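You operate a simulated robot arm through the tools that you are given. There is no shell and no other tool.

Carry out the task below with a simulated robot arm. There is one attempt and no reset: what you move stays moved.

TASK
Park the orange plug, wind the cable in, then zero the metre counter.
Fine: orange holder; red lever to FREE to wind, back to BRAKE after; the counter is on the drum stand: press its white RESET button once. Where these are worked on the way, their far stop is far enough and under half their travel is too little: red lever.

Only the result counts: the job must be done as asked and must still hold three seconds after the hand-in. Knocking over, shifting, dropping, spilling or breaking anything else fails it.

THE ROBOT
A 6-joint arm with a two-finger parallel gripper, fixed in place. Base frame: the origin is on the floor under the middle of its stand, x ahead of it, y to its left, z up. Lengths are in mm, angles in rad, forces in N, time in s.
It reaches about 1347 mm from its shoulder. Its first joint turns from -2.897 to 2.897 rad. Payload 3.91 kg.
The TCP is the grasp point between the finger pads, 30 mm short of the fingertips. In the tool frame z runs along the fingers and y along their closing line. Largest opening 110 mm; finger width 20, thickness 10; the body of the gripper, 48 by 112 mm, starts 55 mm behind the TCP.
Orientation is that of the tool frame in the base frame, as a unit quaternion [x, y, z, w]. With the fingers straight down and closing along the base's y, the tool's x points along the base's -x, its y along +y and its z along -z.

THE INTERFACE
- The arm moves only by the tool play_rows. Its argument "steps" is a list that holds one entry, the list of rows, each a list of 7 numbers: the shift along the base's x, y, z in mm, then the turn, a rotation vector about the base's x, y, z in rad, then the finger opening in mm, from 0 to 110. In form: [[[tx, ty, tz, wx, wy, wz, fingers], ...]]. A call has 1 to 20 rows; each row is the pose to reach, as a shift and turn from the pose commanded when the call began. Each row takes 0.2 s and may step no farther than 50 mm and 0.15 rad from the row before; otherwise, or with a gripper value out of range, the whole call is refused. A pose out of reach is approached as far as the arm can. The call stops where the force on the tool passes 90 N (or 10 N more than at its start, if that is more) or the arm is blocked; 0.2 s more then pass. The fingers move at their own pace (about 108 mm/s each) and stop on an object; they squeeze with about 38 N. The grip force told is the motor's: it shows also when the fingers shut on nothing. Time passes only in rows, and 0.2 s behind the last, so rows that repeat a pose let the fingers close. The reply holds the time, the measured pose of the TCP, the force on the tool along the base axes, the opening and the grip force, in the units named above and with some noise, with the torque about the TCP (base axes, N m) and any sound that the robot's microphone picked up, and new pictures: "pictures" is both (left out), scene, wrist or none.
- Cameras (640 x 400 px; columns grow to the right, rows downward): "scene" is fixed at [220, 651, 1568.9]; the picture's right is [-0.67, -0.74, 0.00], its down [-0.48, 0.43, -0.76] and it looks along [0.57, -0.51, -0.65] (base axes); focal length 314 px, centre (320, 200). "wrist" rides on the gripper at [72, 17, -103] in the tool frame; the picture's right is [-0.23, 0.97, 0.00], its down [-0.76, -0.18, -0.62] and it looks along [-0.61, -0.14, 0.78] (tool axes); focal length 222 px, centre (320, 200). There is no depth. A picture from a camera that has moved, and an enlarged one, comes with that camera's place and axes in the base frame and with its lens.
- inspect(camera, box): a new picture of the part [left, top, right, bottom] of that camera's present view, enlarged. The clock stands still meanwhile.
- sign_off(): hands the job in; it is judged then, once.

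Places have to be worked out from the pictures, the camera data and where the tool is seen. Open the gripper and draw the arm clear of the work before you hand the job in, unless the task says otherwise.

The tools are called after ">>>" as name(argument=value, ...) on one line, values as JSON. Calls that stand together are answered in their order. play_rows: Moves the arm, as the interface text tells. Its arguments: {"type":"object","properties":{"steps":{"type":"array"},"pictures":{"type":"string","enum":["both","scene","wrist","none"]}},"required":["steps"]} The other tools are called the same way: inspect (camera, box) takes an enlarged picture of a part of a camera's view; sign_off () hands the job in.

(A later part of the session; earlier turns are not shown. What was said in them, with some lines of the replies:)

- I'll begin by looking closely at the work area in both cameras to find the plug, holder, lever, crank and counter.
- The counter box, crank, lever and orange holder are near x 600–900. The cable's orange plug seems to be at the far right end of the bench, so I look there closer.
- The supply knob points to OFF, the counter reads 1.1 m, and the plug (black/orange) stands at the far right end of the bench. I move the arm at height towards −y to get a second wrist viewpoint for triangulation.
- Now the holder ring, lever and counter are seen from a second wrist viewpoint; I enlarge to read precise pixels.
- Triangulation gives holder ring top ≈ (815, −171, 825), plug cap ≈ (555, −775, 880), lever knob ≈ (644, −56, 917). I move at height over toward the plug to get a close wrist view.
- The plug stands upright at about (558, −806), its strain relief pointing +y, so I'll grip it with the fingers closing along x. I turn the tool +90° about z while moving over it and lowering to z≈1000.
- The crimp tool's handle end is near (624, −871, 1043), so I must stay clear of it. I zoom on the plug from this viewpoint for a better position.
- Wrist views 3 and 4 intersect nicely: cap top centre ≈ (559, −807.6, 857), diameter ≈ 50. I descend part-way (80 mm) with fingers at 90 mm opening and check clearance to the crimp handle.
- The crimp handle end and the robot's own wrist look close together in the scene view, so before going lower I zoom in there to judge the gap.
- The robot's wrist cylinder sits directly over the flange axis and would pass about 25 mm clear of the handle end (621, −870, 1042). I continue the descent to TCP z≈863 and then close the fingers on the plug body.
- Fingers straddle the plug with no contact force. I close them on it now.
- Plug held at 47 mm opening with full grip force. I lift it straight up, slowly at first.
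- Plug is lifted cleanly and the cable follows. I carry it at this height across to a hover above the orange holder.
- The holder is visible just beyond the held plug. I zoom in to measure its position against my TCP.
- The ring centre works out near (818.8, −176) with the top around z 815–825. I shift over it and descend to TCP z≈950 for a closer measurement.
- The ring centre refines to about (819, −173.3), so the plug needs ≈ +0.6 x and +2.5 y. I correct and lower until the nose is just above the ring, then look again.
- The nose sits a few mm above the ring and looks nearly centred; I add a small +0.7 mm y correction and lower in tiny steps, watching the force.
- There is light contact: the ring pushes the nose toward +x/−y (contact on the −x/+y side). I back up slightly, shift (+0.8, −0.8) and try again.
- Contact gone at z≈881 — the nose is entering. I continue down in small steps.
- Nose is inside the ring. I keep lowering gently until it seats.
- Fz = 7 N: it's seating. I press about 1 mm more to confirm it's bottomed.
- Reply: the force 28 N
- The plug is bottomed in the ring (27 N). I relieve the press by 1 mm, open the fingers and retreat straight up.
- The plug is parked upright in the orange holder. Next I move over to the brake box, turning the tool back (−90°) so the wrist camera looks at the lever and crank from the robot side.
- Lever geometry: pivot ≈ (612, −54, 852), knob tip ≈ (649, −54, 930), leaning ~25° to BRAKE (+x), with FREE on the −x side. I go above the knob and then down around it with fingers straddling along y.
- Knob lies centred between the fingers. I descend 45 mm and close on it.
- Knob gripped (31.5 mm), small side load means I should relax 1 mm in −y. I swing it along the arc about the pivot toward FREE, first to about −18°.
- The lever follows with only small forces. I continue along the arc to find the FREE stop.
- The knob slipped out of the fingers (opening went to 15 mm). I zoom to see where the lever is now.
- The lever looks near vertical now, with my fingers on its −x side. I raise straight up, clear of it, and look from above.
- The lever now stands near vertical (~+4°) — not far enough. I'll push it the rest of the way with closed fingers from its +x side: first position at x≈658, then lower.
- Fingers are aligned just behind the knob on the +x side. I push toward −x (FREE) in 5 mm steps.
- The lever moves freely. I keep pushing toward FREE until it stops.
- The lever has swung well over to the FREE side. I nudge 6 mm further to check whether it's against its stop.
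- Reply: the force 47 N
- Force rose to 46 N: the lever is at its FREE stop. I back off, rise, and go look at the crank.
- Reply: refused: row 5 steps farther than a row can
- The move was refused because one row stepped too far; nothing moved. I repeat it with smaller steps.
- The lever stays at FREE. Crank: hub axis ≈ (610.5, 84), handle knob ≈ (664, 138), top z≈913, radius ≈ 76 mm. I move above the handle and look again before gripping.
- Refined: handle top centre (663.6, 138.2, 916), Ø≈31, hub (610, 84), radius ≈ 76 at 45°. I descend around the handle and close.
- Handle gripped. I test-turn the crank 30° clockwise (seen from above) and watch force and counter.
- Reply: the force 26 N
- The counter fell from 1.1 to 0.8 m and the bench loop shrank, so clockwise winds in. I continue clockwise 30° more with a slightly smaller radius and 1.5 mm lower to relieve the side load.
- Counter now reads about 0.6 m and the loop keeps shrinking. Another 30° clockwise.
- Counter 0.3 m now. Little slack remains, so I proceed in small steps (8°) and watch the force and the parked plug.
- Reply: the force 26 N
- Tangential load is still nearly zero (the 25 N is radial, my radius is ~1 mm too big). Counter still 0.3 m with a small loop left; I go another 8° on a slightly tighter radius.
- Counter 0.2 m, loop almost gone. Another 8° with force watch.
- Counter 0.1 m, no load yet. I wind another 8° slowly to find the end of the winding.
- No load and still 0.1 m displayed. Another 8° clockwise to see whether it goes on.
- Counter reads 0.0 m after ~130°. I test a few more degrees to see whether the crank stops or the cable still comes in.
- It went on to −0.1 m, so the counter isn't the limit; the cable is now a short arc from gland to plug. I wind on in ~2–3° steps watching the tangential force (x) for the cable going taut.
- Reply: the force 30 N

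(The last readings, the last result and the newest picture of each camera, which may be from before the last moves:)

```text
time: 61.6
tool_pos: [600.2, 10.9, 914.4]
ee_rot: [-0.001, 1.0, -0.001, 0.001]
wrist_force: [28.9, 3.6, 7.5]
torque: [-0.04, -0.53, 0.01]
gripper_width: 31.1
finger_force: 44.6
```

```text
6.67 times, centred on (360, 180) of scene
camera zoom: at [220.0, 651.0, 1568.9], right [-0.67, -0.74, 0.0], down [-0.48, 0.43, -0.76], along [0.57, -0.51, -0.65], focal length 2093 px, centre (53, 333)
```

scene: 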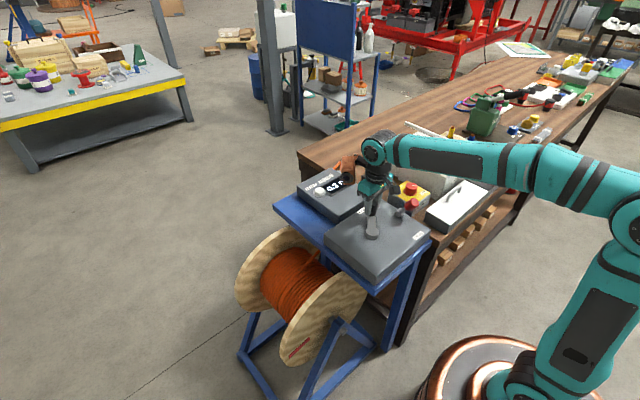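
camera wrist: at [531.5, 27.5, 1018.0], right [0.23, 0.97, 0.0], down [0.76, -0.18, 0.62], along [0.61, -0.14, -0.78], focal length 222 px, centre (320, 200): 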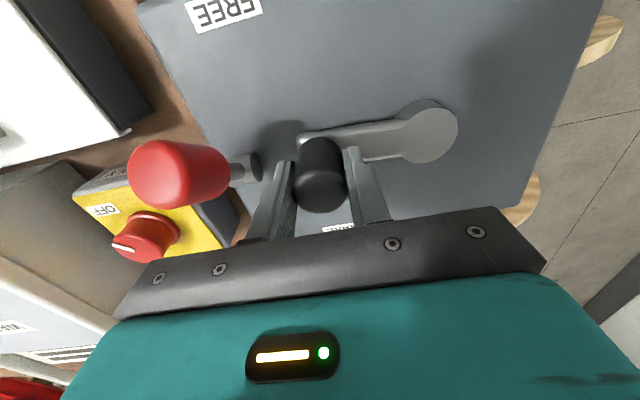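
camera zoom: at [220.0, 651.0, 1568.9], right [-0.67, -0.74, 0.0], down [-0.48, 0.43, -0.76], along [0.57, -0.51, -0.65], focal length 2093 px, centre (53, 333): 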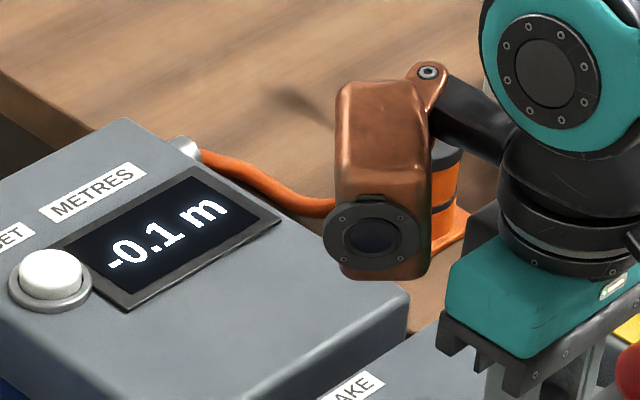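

Fx jumped to 29 N: the crank is at the end of the winding, cable fully in, plug still standing in the holder. I relax 1.5 mm, open slightly (lever is nearby) and lift off the handle.

>>> play_rows(steps=[[[1.0, 0, 0, 0, 0, 0, 15], [1.5, 0, 0, 0, 0, 0, 15], [1.5, 0, 0, 0, 0, 0, 36], [1.5, 0, 0, 0, 0, 0, 46], [1.5, 0, 0, 0, 0, 0, 46], [1.5, 0, 15, 0, 0, 0, 46], [1.5, 0, 40, 0, 0, 0, 46], [1.5, 0, 75, 0, 0, 0, 46], [1.5, 0, 110, 0, 0, 0, 46], [1.5, 0, 110, 0, 0, 0, 46]]])

>>> inspect(camera="scene", box=[310, 140, 450, 260])

>>> inspect(camera="wrist", box=[160, 60, 440, 240])

```text
time: 63.8
tool_pos: [600.1, 10.9, 1025.9]
ee_rot: [0.0, 1.0, 0.0, 0.0]
wrist_force: [-0.4, 0.1, 0.0]
torque: [0.0, 0.01, -0.02]
gripper_width: 46.5
finger_force: 0.1
camera wrist: at [526.8, 28.2, 1129.2], right [0.23, 0.97, 0.0], down [0.76, -0.18, 0.62], along [0.61, -0.14, -0.78], focal length 222 px, centre (320, 200)
```

scene: 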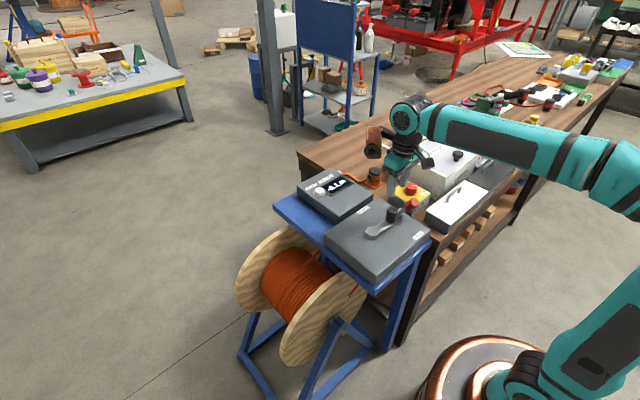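
wrist: 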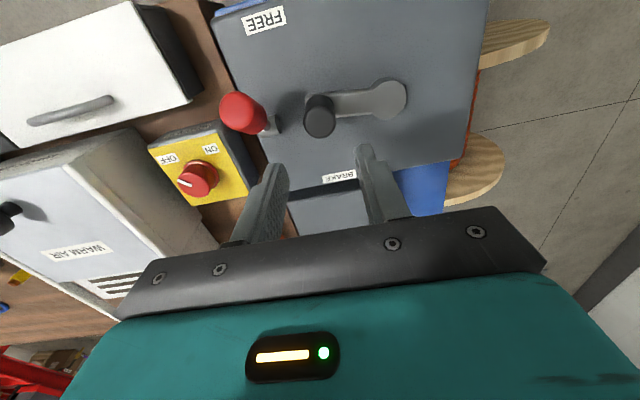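

```text
3.33 times, centred on (380, 200) of scene
camera zoom: at [220.0, 651.0, 1568.9], right [-0.67, -0.74, 0.0], down [-0.48, 0.43, -0.76], along [0.57, -0.51, -0.65], focal length 1046 px, centre (120, 200)
```

zoom: 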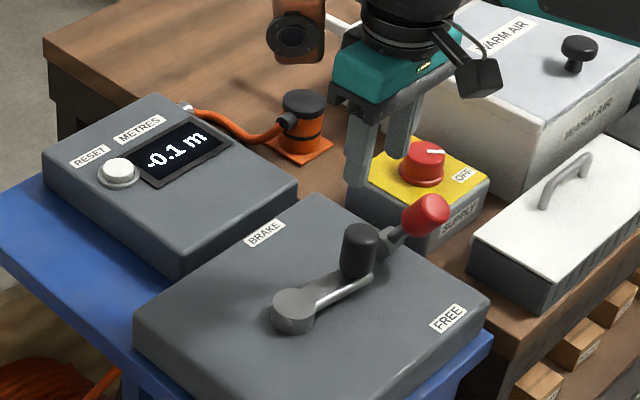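

```text
2.22 times, centred on (300, 150) of wrist
camera zoom: at [526.8, 28.2, 1129.2], right [0.23, 0.97, 0.0], down [0.76, -0.18, 0.62], along [0.61, -0.14, -0.78], focal length 494 px, centre (364, 311)
```

zoom: 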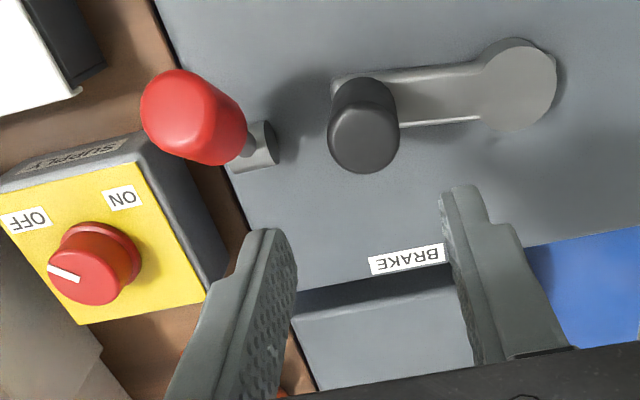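

All good: plug parked, cable drawn straight, crank stayed put. Now the lever back to BRAKE: I go to the −x side of the knob with closed fingers and descend.

>>> play_rows(steps=[[[-20, -20, 0, 0, 0, 0, 20], [-45, -45, 0, 0, 0, 0, 0], [-66, -66, 0, 0, 0, 0, 0], [-66, -66, -40, 0, 0, 0, 0], [-66, -66, -75, 0, 0, 0, 0], [-66, -66, -104, 0, 0, 0, 0], [-66, -66, -104, 0, 0, 0, 0]]])

>>> inspect(camera="scene", box=[350, 150, 450, 230])

>>> inspect(camera="wrist", box=[200, 100, 440, 260])

```text
time: 65.4
tool_pos: [534.0, -55.2, 921.8]
ee_rot: [0.0, 1.0, 0.001, 0.001]
wrist_force: [-0.1, -0.2, 0.6]
torque: [-0.03, 0.02, -0.01]
gripper_width: 0.1
finger_force: 37.5
camera wrist: at [460.7, -39.0, 1024.8], right [0.23, 0.97, 0.0], down [0.76, -0.18, 0.62], along [0.61, -0.14, -0.78], focal length 222 px, centre (320, 200)
```

scene: 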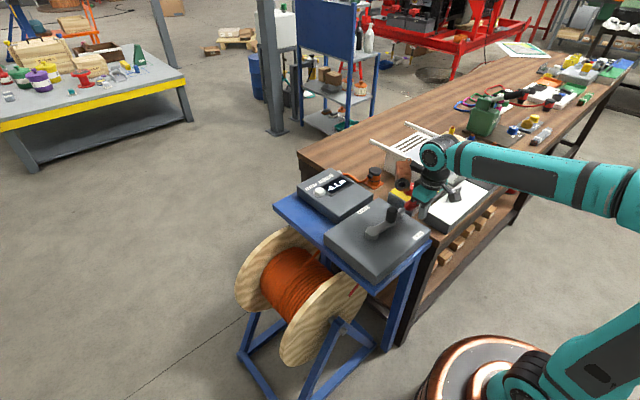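
wrist: 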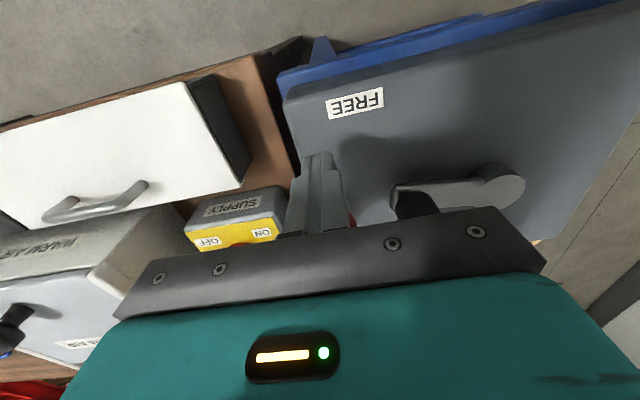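

```text
5.00 times, centred on (400, 190) of scene
camera zoom: at [220.0, 651.0, 1568.9], right [-0.67, -0.74, 0.0], down [-0.48, 0.43, -0.76], along [0.57, -0.51, -0.65], focal length 1570 px, centre (-80, 250)
```

zoom: 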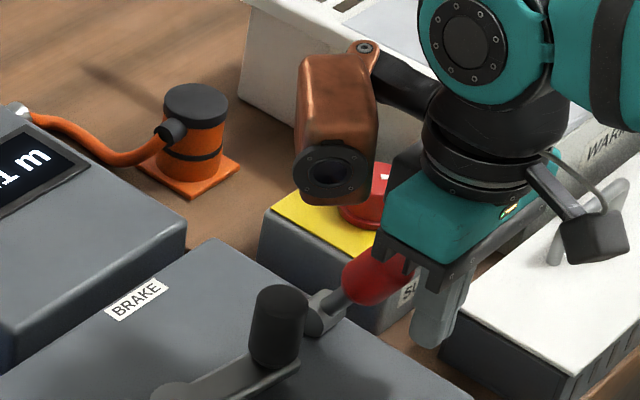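

```text
2.50 times, centred on (320, 180) of wrist
camera zoom: at [460.7, -39.0, 1024.8], right [0.23, 0.97, 0.0], down [0.76, -0.18, 0.62], along [0.61, -0.14, -0.78], focal length 555 px, centre (320, 250)
```

zoom: 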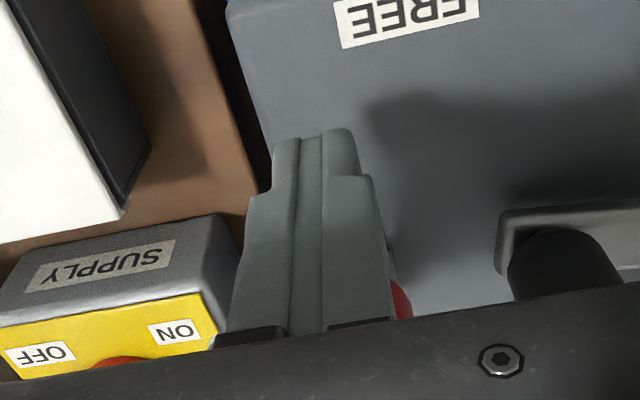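

Fingers are placed on the −x side of the knob. I push in +x toward BRAKE.

>>> play_rows(steps=[[[6, 0, 0, 0, 0, 0, 0], [12, 0, 0, 0, 0, 0, 0], [18, 0, 0, 0, 0, 0, 0], [24, 0, 0, 0, 0, 0, 0], [30, 0, 0, 0, 0, 0, 0], [36, 0, 0, 0, 0, 0, 0], [42, 0, 0, 0, 0, 0, 0], [48, 0, 0, 0, 0, 0, 0], [54, 0, 0, 0, 0, 0, 0], [60, 0, 0, 0, 0, 0, 0], [60, 0, 0, 0, 0, 0, 0]]])

>>> inspect(camera="scene", box=[350, 150, 450, 230])

```text
time: 67.8
tool_pos: [593.9, -56.1, 921.0]
ee_rot: [0.0, 1.0, 0.0, 0.001]
wrist_force: [0.4, 0.0, 0.1]
torque: [0.01, 0.0, 0.0]
gripper_width: 0.0
finger_force: 37.5
camera wrist: at [520.3, -37.8, 1024.2], right [0.23, 0.97, 0.0], down [0.76, -0.18, 0.62], along [0.61, -0.14, -0.78], focal length 222 px, centre (320, 200)
```

scene: 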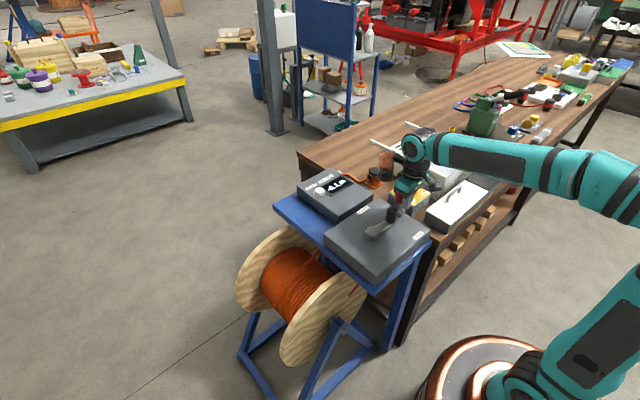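
wrist: 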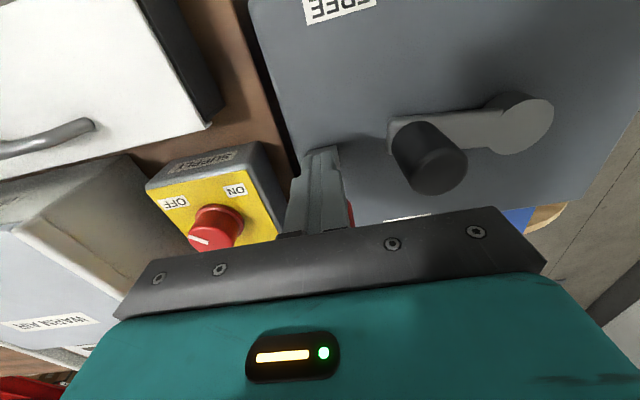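

```text
5.00 times, centred on (400, 190) of scene
camera zoom: at [220.0, 651.0, 1568.9], right [-0.67, -0.74, 0.0], down [-0.48, 0.43, -0.76], along [0.57, -0.51, -0.65], focal length 1570 px, centre (-80, 250)
```

zoom: 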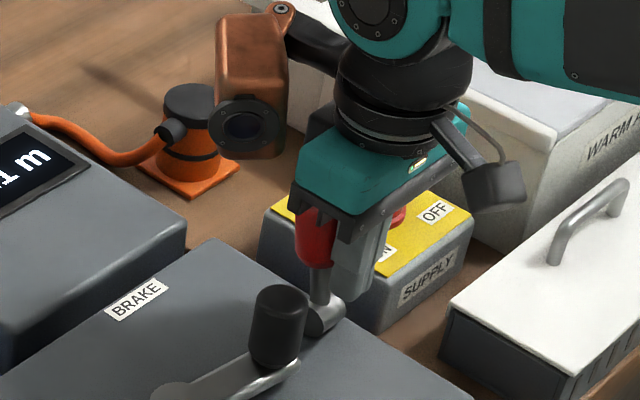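

The lever is past vertical; I continue the push toward BRAKE until it meets its stop.

>>> play_rows(steps=[[[5, 0, 0, 0, 0, 0, 0], [10, 0, 0, 0, 0, 0, 0], [14, 0, 0, 0, 0, 0, 0], [18, 0, 0, 0, 0, 0, 0], [18, 0, 0, 0, 0, 0, 0]]], pictures="none")

>>> inspect(camera="scene", box=[350, 150, 450, 230])

```text
time: 69.0
tool_pos: [609.5, -55.0, 921.8]
ee_rot: [0.0, 1.0, 0.001, 0.0]
wrist_force: [-37.1, -0.1, 6.1]
torque: [-0.02, 1.07, -0.01]
gripper_width: 0.1
finger_force: 37.8
```

```text
5.00 times, centred on (400, 190) of scene
camera zoom: at [220.0, 651.0, 1568.9], right [-0.67, -0.74, 0.0], down [-0.48, 0.43, -0.76], along [0.57, -0.51, -0.65], focal length 1570 px, centre (-80, 250)
```

zoom: 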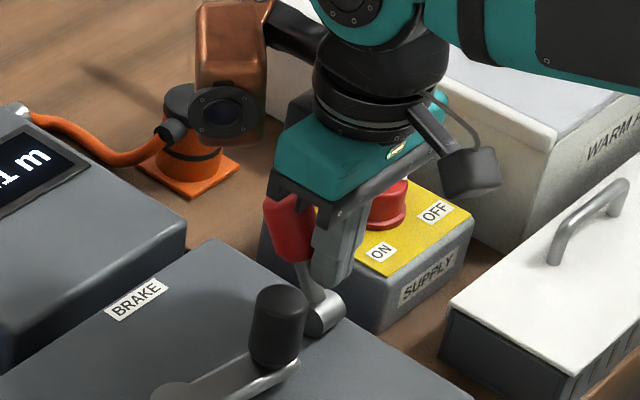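

−37 N: the lever is at its BRAKE stop. I back off, rise, and verify it stays, then head to the counter's RESET button.

>>> play_rows(steps=[[[-8, 0, 0, 0, 0, 0, 0], [-20, 0, 5, 0, 0, 0, 0], [-22, 0, 45, 0, 0, 0, 0], [-22, 0, 90, 0, 0, 0, 0], [-22, 0, 135, 0, 0, 0, 0], [-22, 0, 170, 0, 0, 0, 0], [-22, 0, 170, 0, 0, 0, 0]]])

>>> inspect(camera="scene", box=[300, 150, 440, 260])

>>> inspect(camera="wrist", box=[240, 60, 480, 240])

```text
time: 70.6
tool_pos: [589.7, -53.9, 1090.0]
ee_rot: [0.0, 1.0, 0.001, 0.001]
wrist_force: [0.1, -0.4, 0.7]
torque: [0.02, 0.0, 0.0]
gripper_width: 0.1
finger_force: 37.4
camera wrist: at [516.2, -37.5, 1194.2], right [0.23, 0.97, 0.0], down [0.76, -0.18, 0.62], along [0.61, -0.14, -0.78], focal length 222 px, centre (320, 200)
```

scene: 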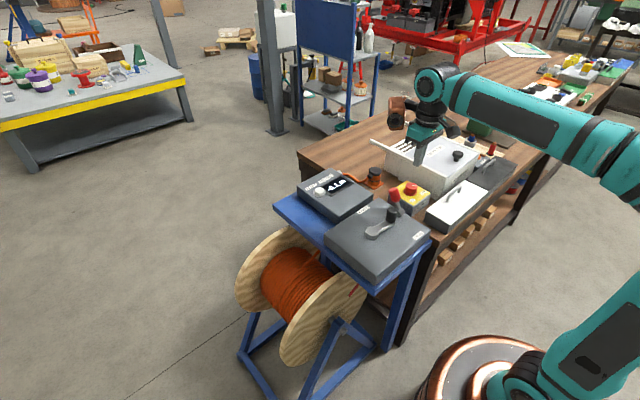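
wrist: 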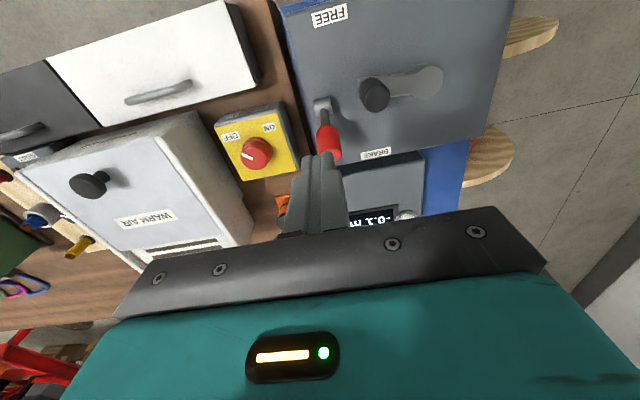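

```text
3.64 times, centred on (370, 205) of scene
camera zoom: at [220.0, 651.0, 1568.9], right [-0.67, -0.74, 0.0], down [-0.48, 0.43, -0.76], along [0.57, -0.51, -0.65], focal length 1142 px, centre (138, 182)
```

zoom: 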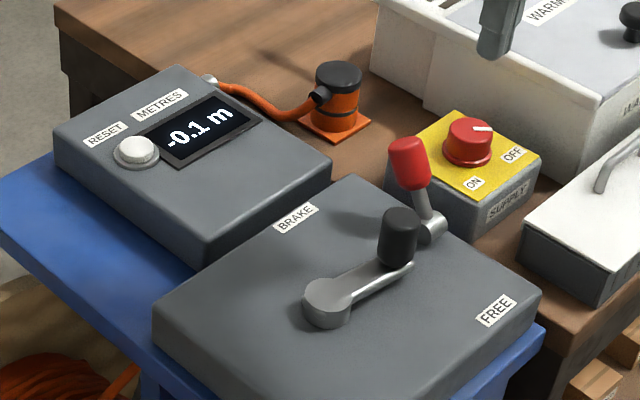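

```text
2.22 times, centred on (360, 150) of wrist
camera zoom: at [516.2, -37.5, 1194.2], right [0.23, 0.97, 0.0], down [0.76, -0.18, 0.62], along [0.61, -0.14, -0.78], focal length 494 px, centre (231, 311)
```

zoom: 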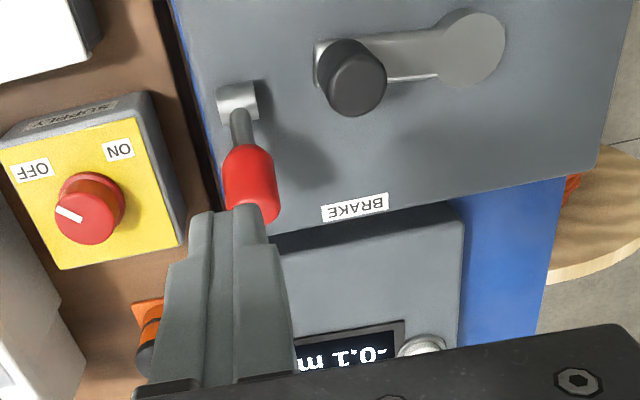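

Lever is back at BRAKE. Now I go to look at the RESET button from above the counter.

>>> play_rows(steps=[[[35, 19, -5, 0, 0, 0, 0], [70, 38, -10, 0, 0, 0, 0], [105, 57, -20, 0, 0, 0, 0], [140, 76, -30, 0, 0, 0, 0], [175, 95, -40, 0, 0, 0, 0], [210, 114, -40, 0, 0, 0, 0], [210, 114, -40, 0, 0, 0, 0]]])

>>> inspect(camera="wrist", box=[240, 80, 400, 240])

>>> inspect(camera="scene", box=[290, 150, 390, 220])

```text
time: 72.2
tool_pos: [800.3, 57.5, 1052.3]
ee_rot: [0.0, 1.0, 0.0, 0.0]
wrist_force: [0.1, 0.7, -0.3]
torque: [-0.03, -0.04, -0.03]
gripper_width: 0.0
finger_force: 37.6
camera wrist: at [726.1, 75.7, 1154.8], right [0.23, 0.97, 0.0], down [0.76, -0.18, 0.62], along [0.61, -0.14, -0.78], focal length 222 px, centre (320, 200)
```

scene: 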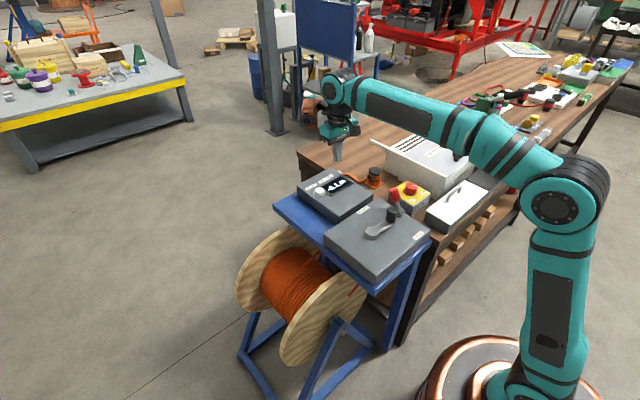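
wrist: 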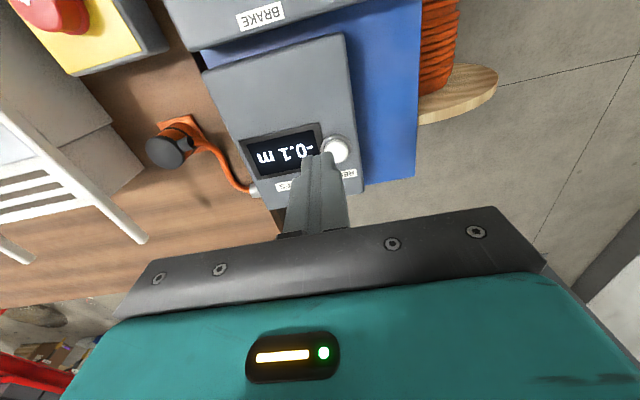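

```text
2.50 times, centred on (320, 160) of wrist
camera zoom: at [726.1, 75.7, 1154.8], right [0.23, 0.97, 0.0], down [0.76, -0.18, 0.62], along [0.61, -0.14, -0.78], focal length 555 px, centre (320, 300)
```

zoom: 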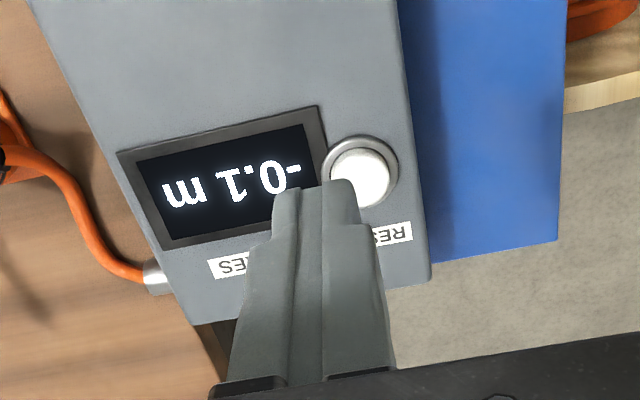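

```text
5.71 times, centred on (340, 185) of scene
camera zoom: at [220.0, 651.0, 1568.9], right [-0.67, -0.74, 0.0], down [-0.48, 0.43, -0.76], along [0.57, -0.51, -0.65], focal length 1794 px, centre (206, 286)
```

zoom: 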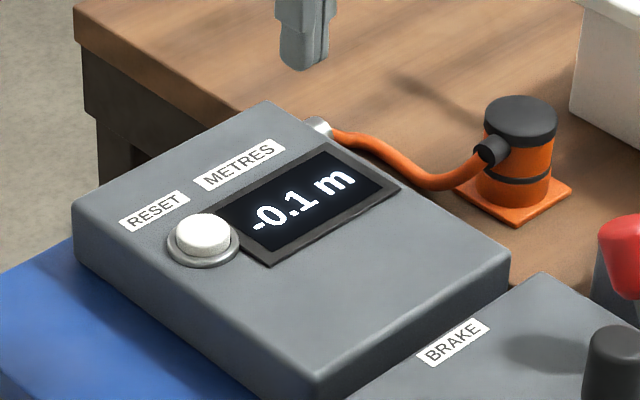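

Button top centre ≈ (875.5, 65.7, 856). I move over it with closed fingers to about 25 mm above and check alignment.

>>> play_rows(steps=[[[30, 3, -30, 0, 0, 0, 0], [60, 6, -65, 0, 0, 0, 0], [75.2, 7.3, -100, 0, 0, 0, 0], [75.2, 7.3, -132, 0, 0, 0, 0], [75.2, 7.3, -140, 0, 0, 0, 0], [75.2, 7.3, -140, 0, 0, 0, 0]]])

>>> inspect(camera="wrist", box=[260, 100, 380, 220])

>>> inspect(camera="scene", box=[290, 150, 370, 210])

```text
time: 73.6
tool_pos: [875.2, 65.5, 911.4]
ee_rot: [0.0, 1.0, 0.0, 0.001]
wrist_force: [0.2, 0.0, -0.9]
torque: [0.0, 0.02, -0.01]
gripper_width: 0.2
finger_force: 37.3
camera wrist: at [801.3, 82.7, 1014.3], right [0.23, 0.97, 0.0], down [0.76, -0.18, 0.62], along [0.61, -0.14, -0.78], focal length 222 px, centre (320, 200)
```

scene: 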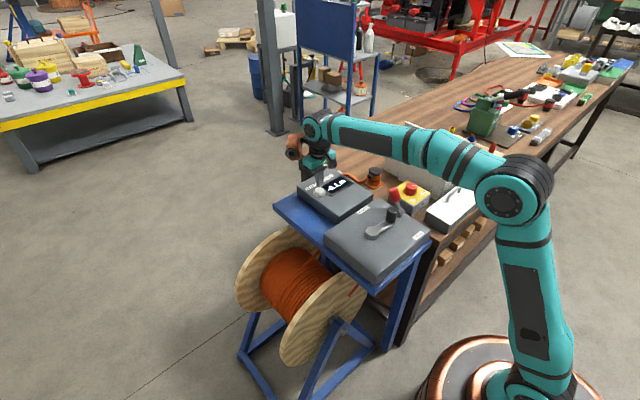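
wrist: 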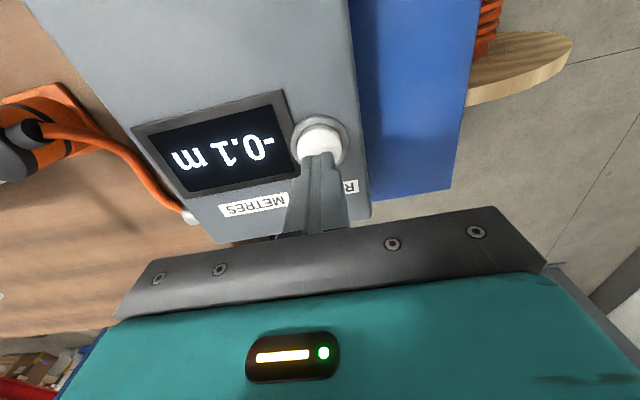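

```text
3.33 times, centred on (320, 160) of wrist
camera zoom: at [801.3, 82.7, 1014.3], right [0.23, 0.97, 0.0], down [0.76, -0.18, 0.62], along [0.61, -0.14, -0.78], focal length 740 px, centre (320, 333)
```

zoom: 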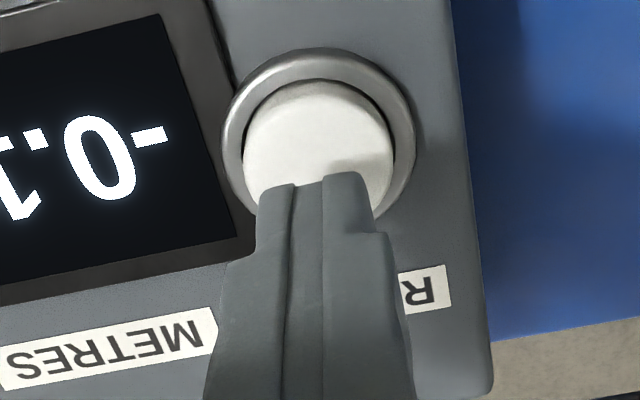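

```text
6.67 times, centred on (330, 180) of scene
camera zoom: at [220.0, 651.0, 1568.9], right [-0.67, -0.74, 0.0], down [-0.48, 0.43, -0.76], along [0.57, -0.51, -0.65], focal length 2093 px, centre (253, 333)
```

zoom: 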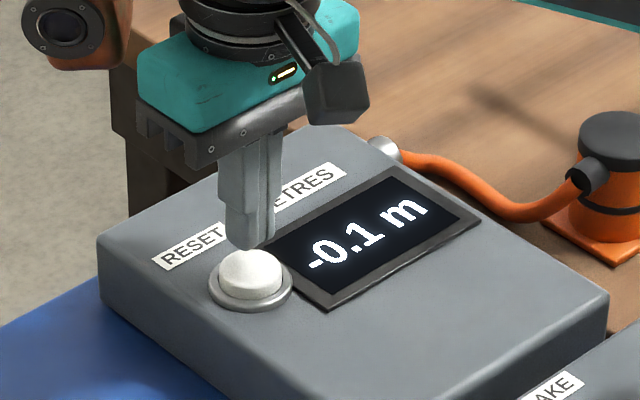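

Aligned over the button. I lower slowly until contact, watching force and display.

>>> play_rows(steps=[[[0, 0, -10, 0, 0, 0, 0], [0, 0, -18, 0, 0, 0, 0], [0, 0, -22, 0, 0, 0, 0], [0, 0, -22, 0, 0, 0, 0]]], pictures="none")

>>> inspect(camera="scene", box=[300, 160, 360, 205])

```text
time: 74.6
tool_pos: [875.6, 64.6, 889.1]
ee_rot: [0.0, 1.0, 0.0, 0.001]
wrist_force: [1.2, -1.8, 3.1]
torque: [-0.03, -0.04, 0.0]
gripper_width: 0.0
finger_force: 38.2
heard: click
```

```text
8.89 times, centred on (330, 182) of scene
camera zoom: at [220.0, 651.0, 1568.9], right [-0.67, -0.74, 0.0], down [-0.48, 0.43, -0.76], along [0.57, -0.51, -0.65], focal length 2791 px, centre (231, 356)
```

zoom: 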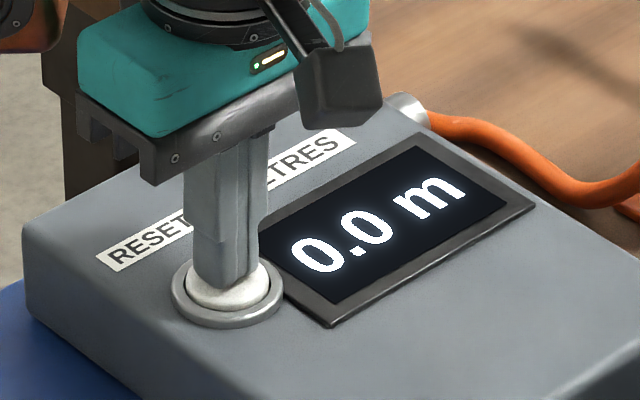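

Click heard and the display shows 0.0 m: one press done. I lift straight off and draw the arm clear, opening the gripper.

>>> play_rows(steps=[[[0, 0, 10, 0, 0, 0, 0], [0, 0, 30, 0, 0, 0, 0], [0, 0, 70, 0, 0, 0, 0], [0, 0, 115, 0, 0, 0, 0], [0, 0, 160, 0, 0, 0, 40], [-20, 0, 205, 0, 0, 0, 80], [-60, 0, 235, 0, 0, 0, 80], [-105, 0, 255, 0, 0, 0, 80], [-150, 0, 270, 0, 0, 0, 80], [-195, 0, 285, 0, 0, 0, 80], [-240, 0, 300, 0, 0, 0, 80], [-285, 0, 310, 0, 0, 0, 80], [-330, 0, 320, 0, 0, 0, 80], [-330, 0, 320, 0, 0, 0, 80]]])

>>> inspect(camera="scene", box=[290, 150, 440, 260])

>>> inspect(camera="scene", box=[420, 80, 600, 190])

>>> inspect(camera="wrist", box=[0, 0, 480, 300])

```text
time: 77.6
tool_pos: [546.6, 67.6, 1210.1]
ee_rot: [-0.001, 1.0, 0.0, 0.0]
wrist_force: [-0.6, -0.6, 1.0]
torque: [0.0, -0.03, 0.0]
gripper_width: 80.0
finger_force: 0.0
camera wrist: at [472.9, 84.9, 1313.3], right [0.23, 0.97, 0.0], down [0.76, -0.18, 0.62], along [0.61, -0.14, -0.78], focal length 222 px, centre (320, 200)
```

scene: 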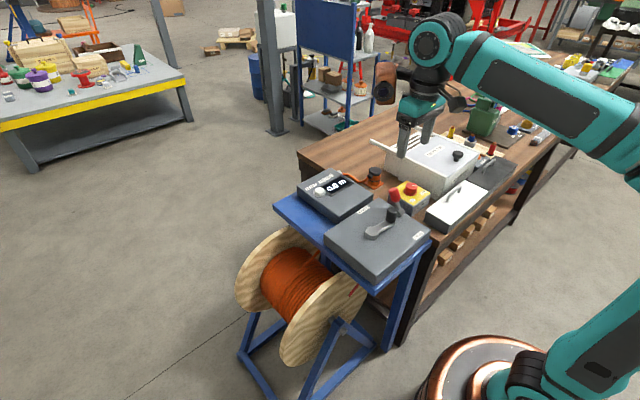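
wrist: 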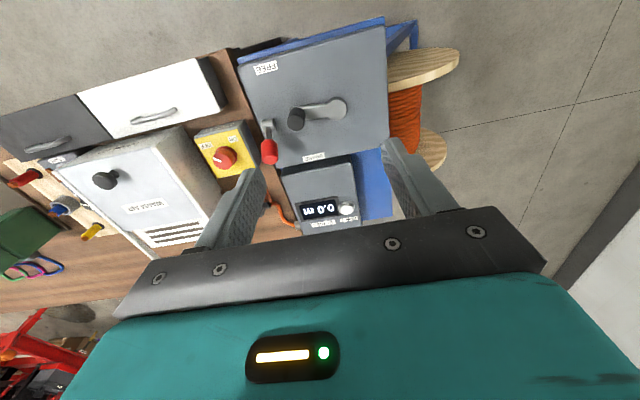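

```text
3.64 times, centred on (365, 205) of scene
camera zoom: at [220.0, 651.0, 1568.9], right [-0.67, -0.74, 0.0], down [-0.48, 0.43, -0.76], along [0.57, -0.51, -0.65], focal length 1142 px, centre (156, 182)
```

zoom: 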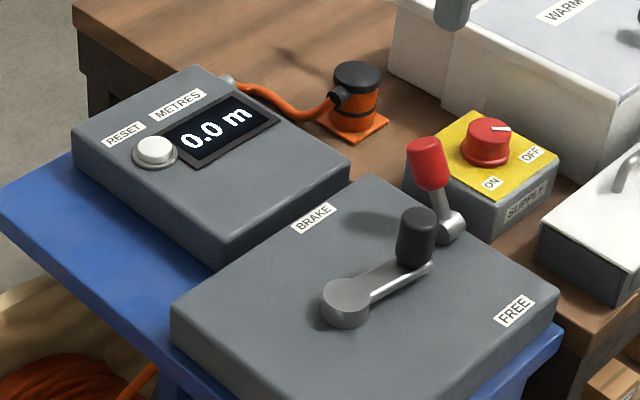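

```text
3.56 times, centred on (510, 135) of scene
camera zoom: at [220.0, 651.0, 1568.9], right [-0.67, -0.74, 0.0], down [-0.48, 0.43, -0.76], along [0.57, -0.51, -0.65], focal length 1116 px, centre (-356, 431)
```

zoom: 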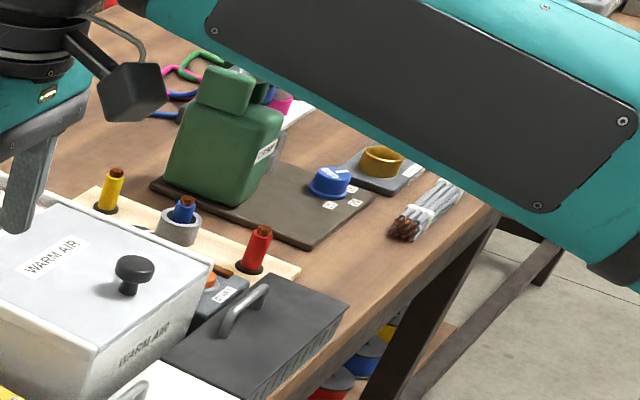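

```text
1.33 times, centred on (240, 150) of wrist
camera zoom: at [472.9, 84.9, 1313.3], right [0.23, 0.97, 0.0], down [0.76, -0.18, 0.62], along [0.61, -0.14, -0.78], focal length 296 px, centre (427, 267)
```

zoom: 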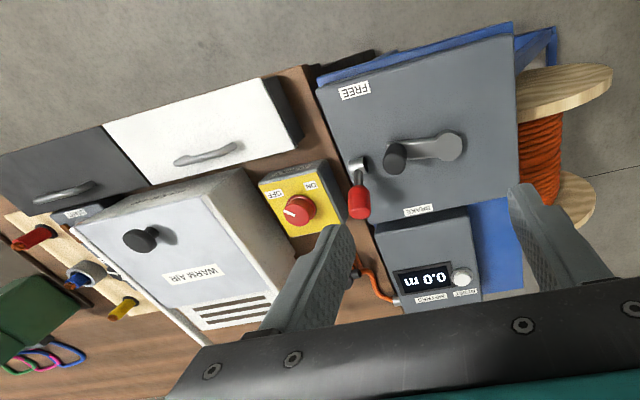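

Everything checks out: the plug stands in the orange holder, the cable is wound in, the lever is at BRAKE, the counter shows 0.0 m, and the arm is clear with the gripper open. I hand the job in.

>>> sign_off()

```text
The job is handed in.
```

The job is done and handed in, but I was not told the verdict. This is how things stood in the last pictures before I handed in:

- **Plug:** it stands upright in the orange holder. I pressed it down until it bottomed.
- **Cable:** I wound it in with the lever at FREE until the crank met resistance (about 29 N). A short length of cable runs from the counter to the parked plug.
- **Red lever:** it went fully to FREE for winding and is now back against its BRAKE stop. My first try at moving it slipped off near the halfway point, so I pushed it the rest of the way.
- **Counter:** it read -0.1 m after winding. I pressed RESET once, heard one click, and the display shows 0.0 m.
- **Everything else:** I saw nothing knocked or shifted. The arm hid the crimp tool's handle in the final view. I had passed close to it earlier, but no contact force registered.

The arm is clear of the work and the gripper is open.
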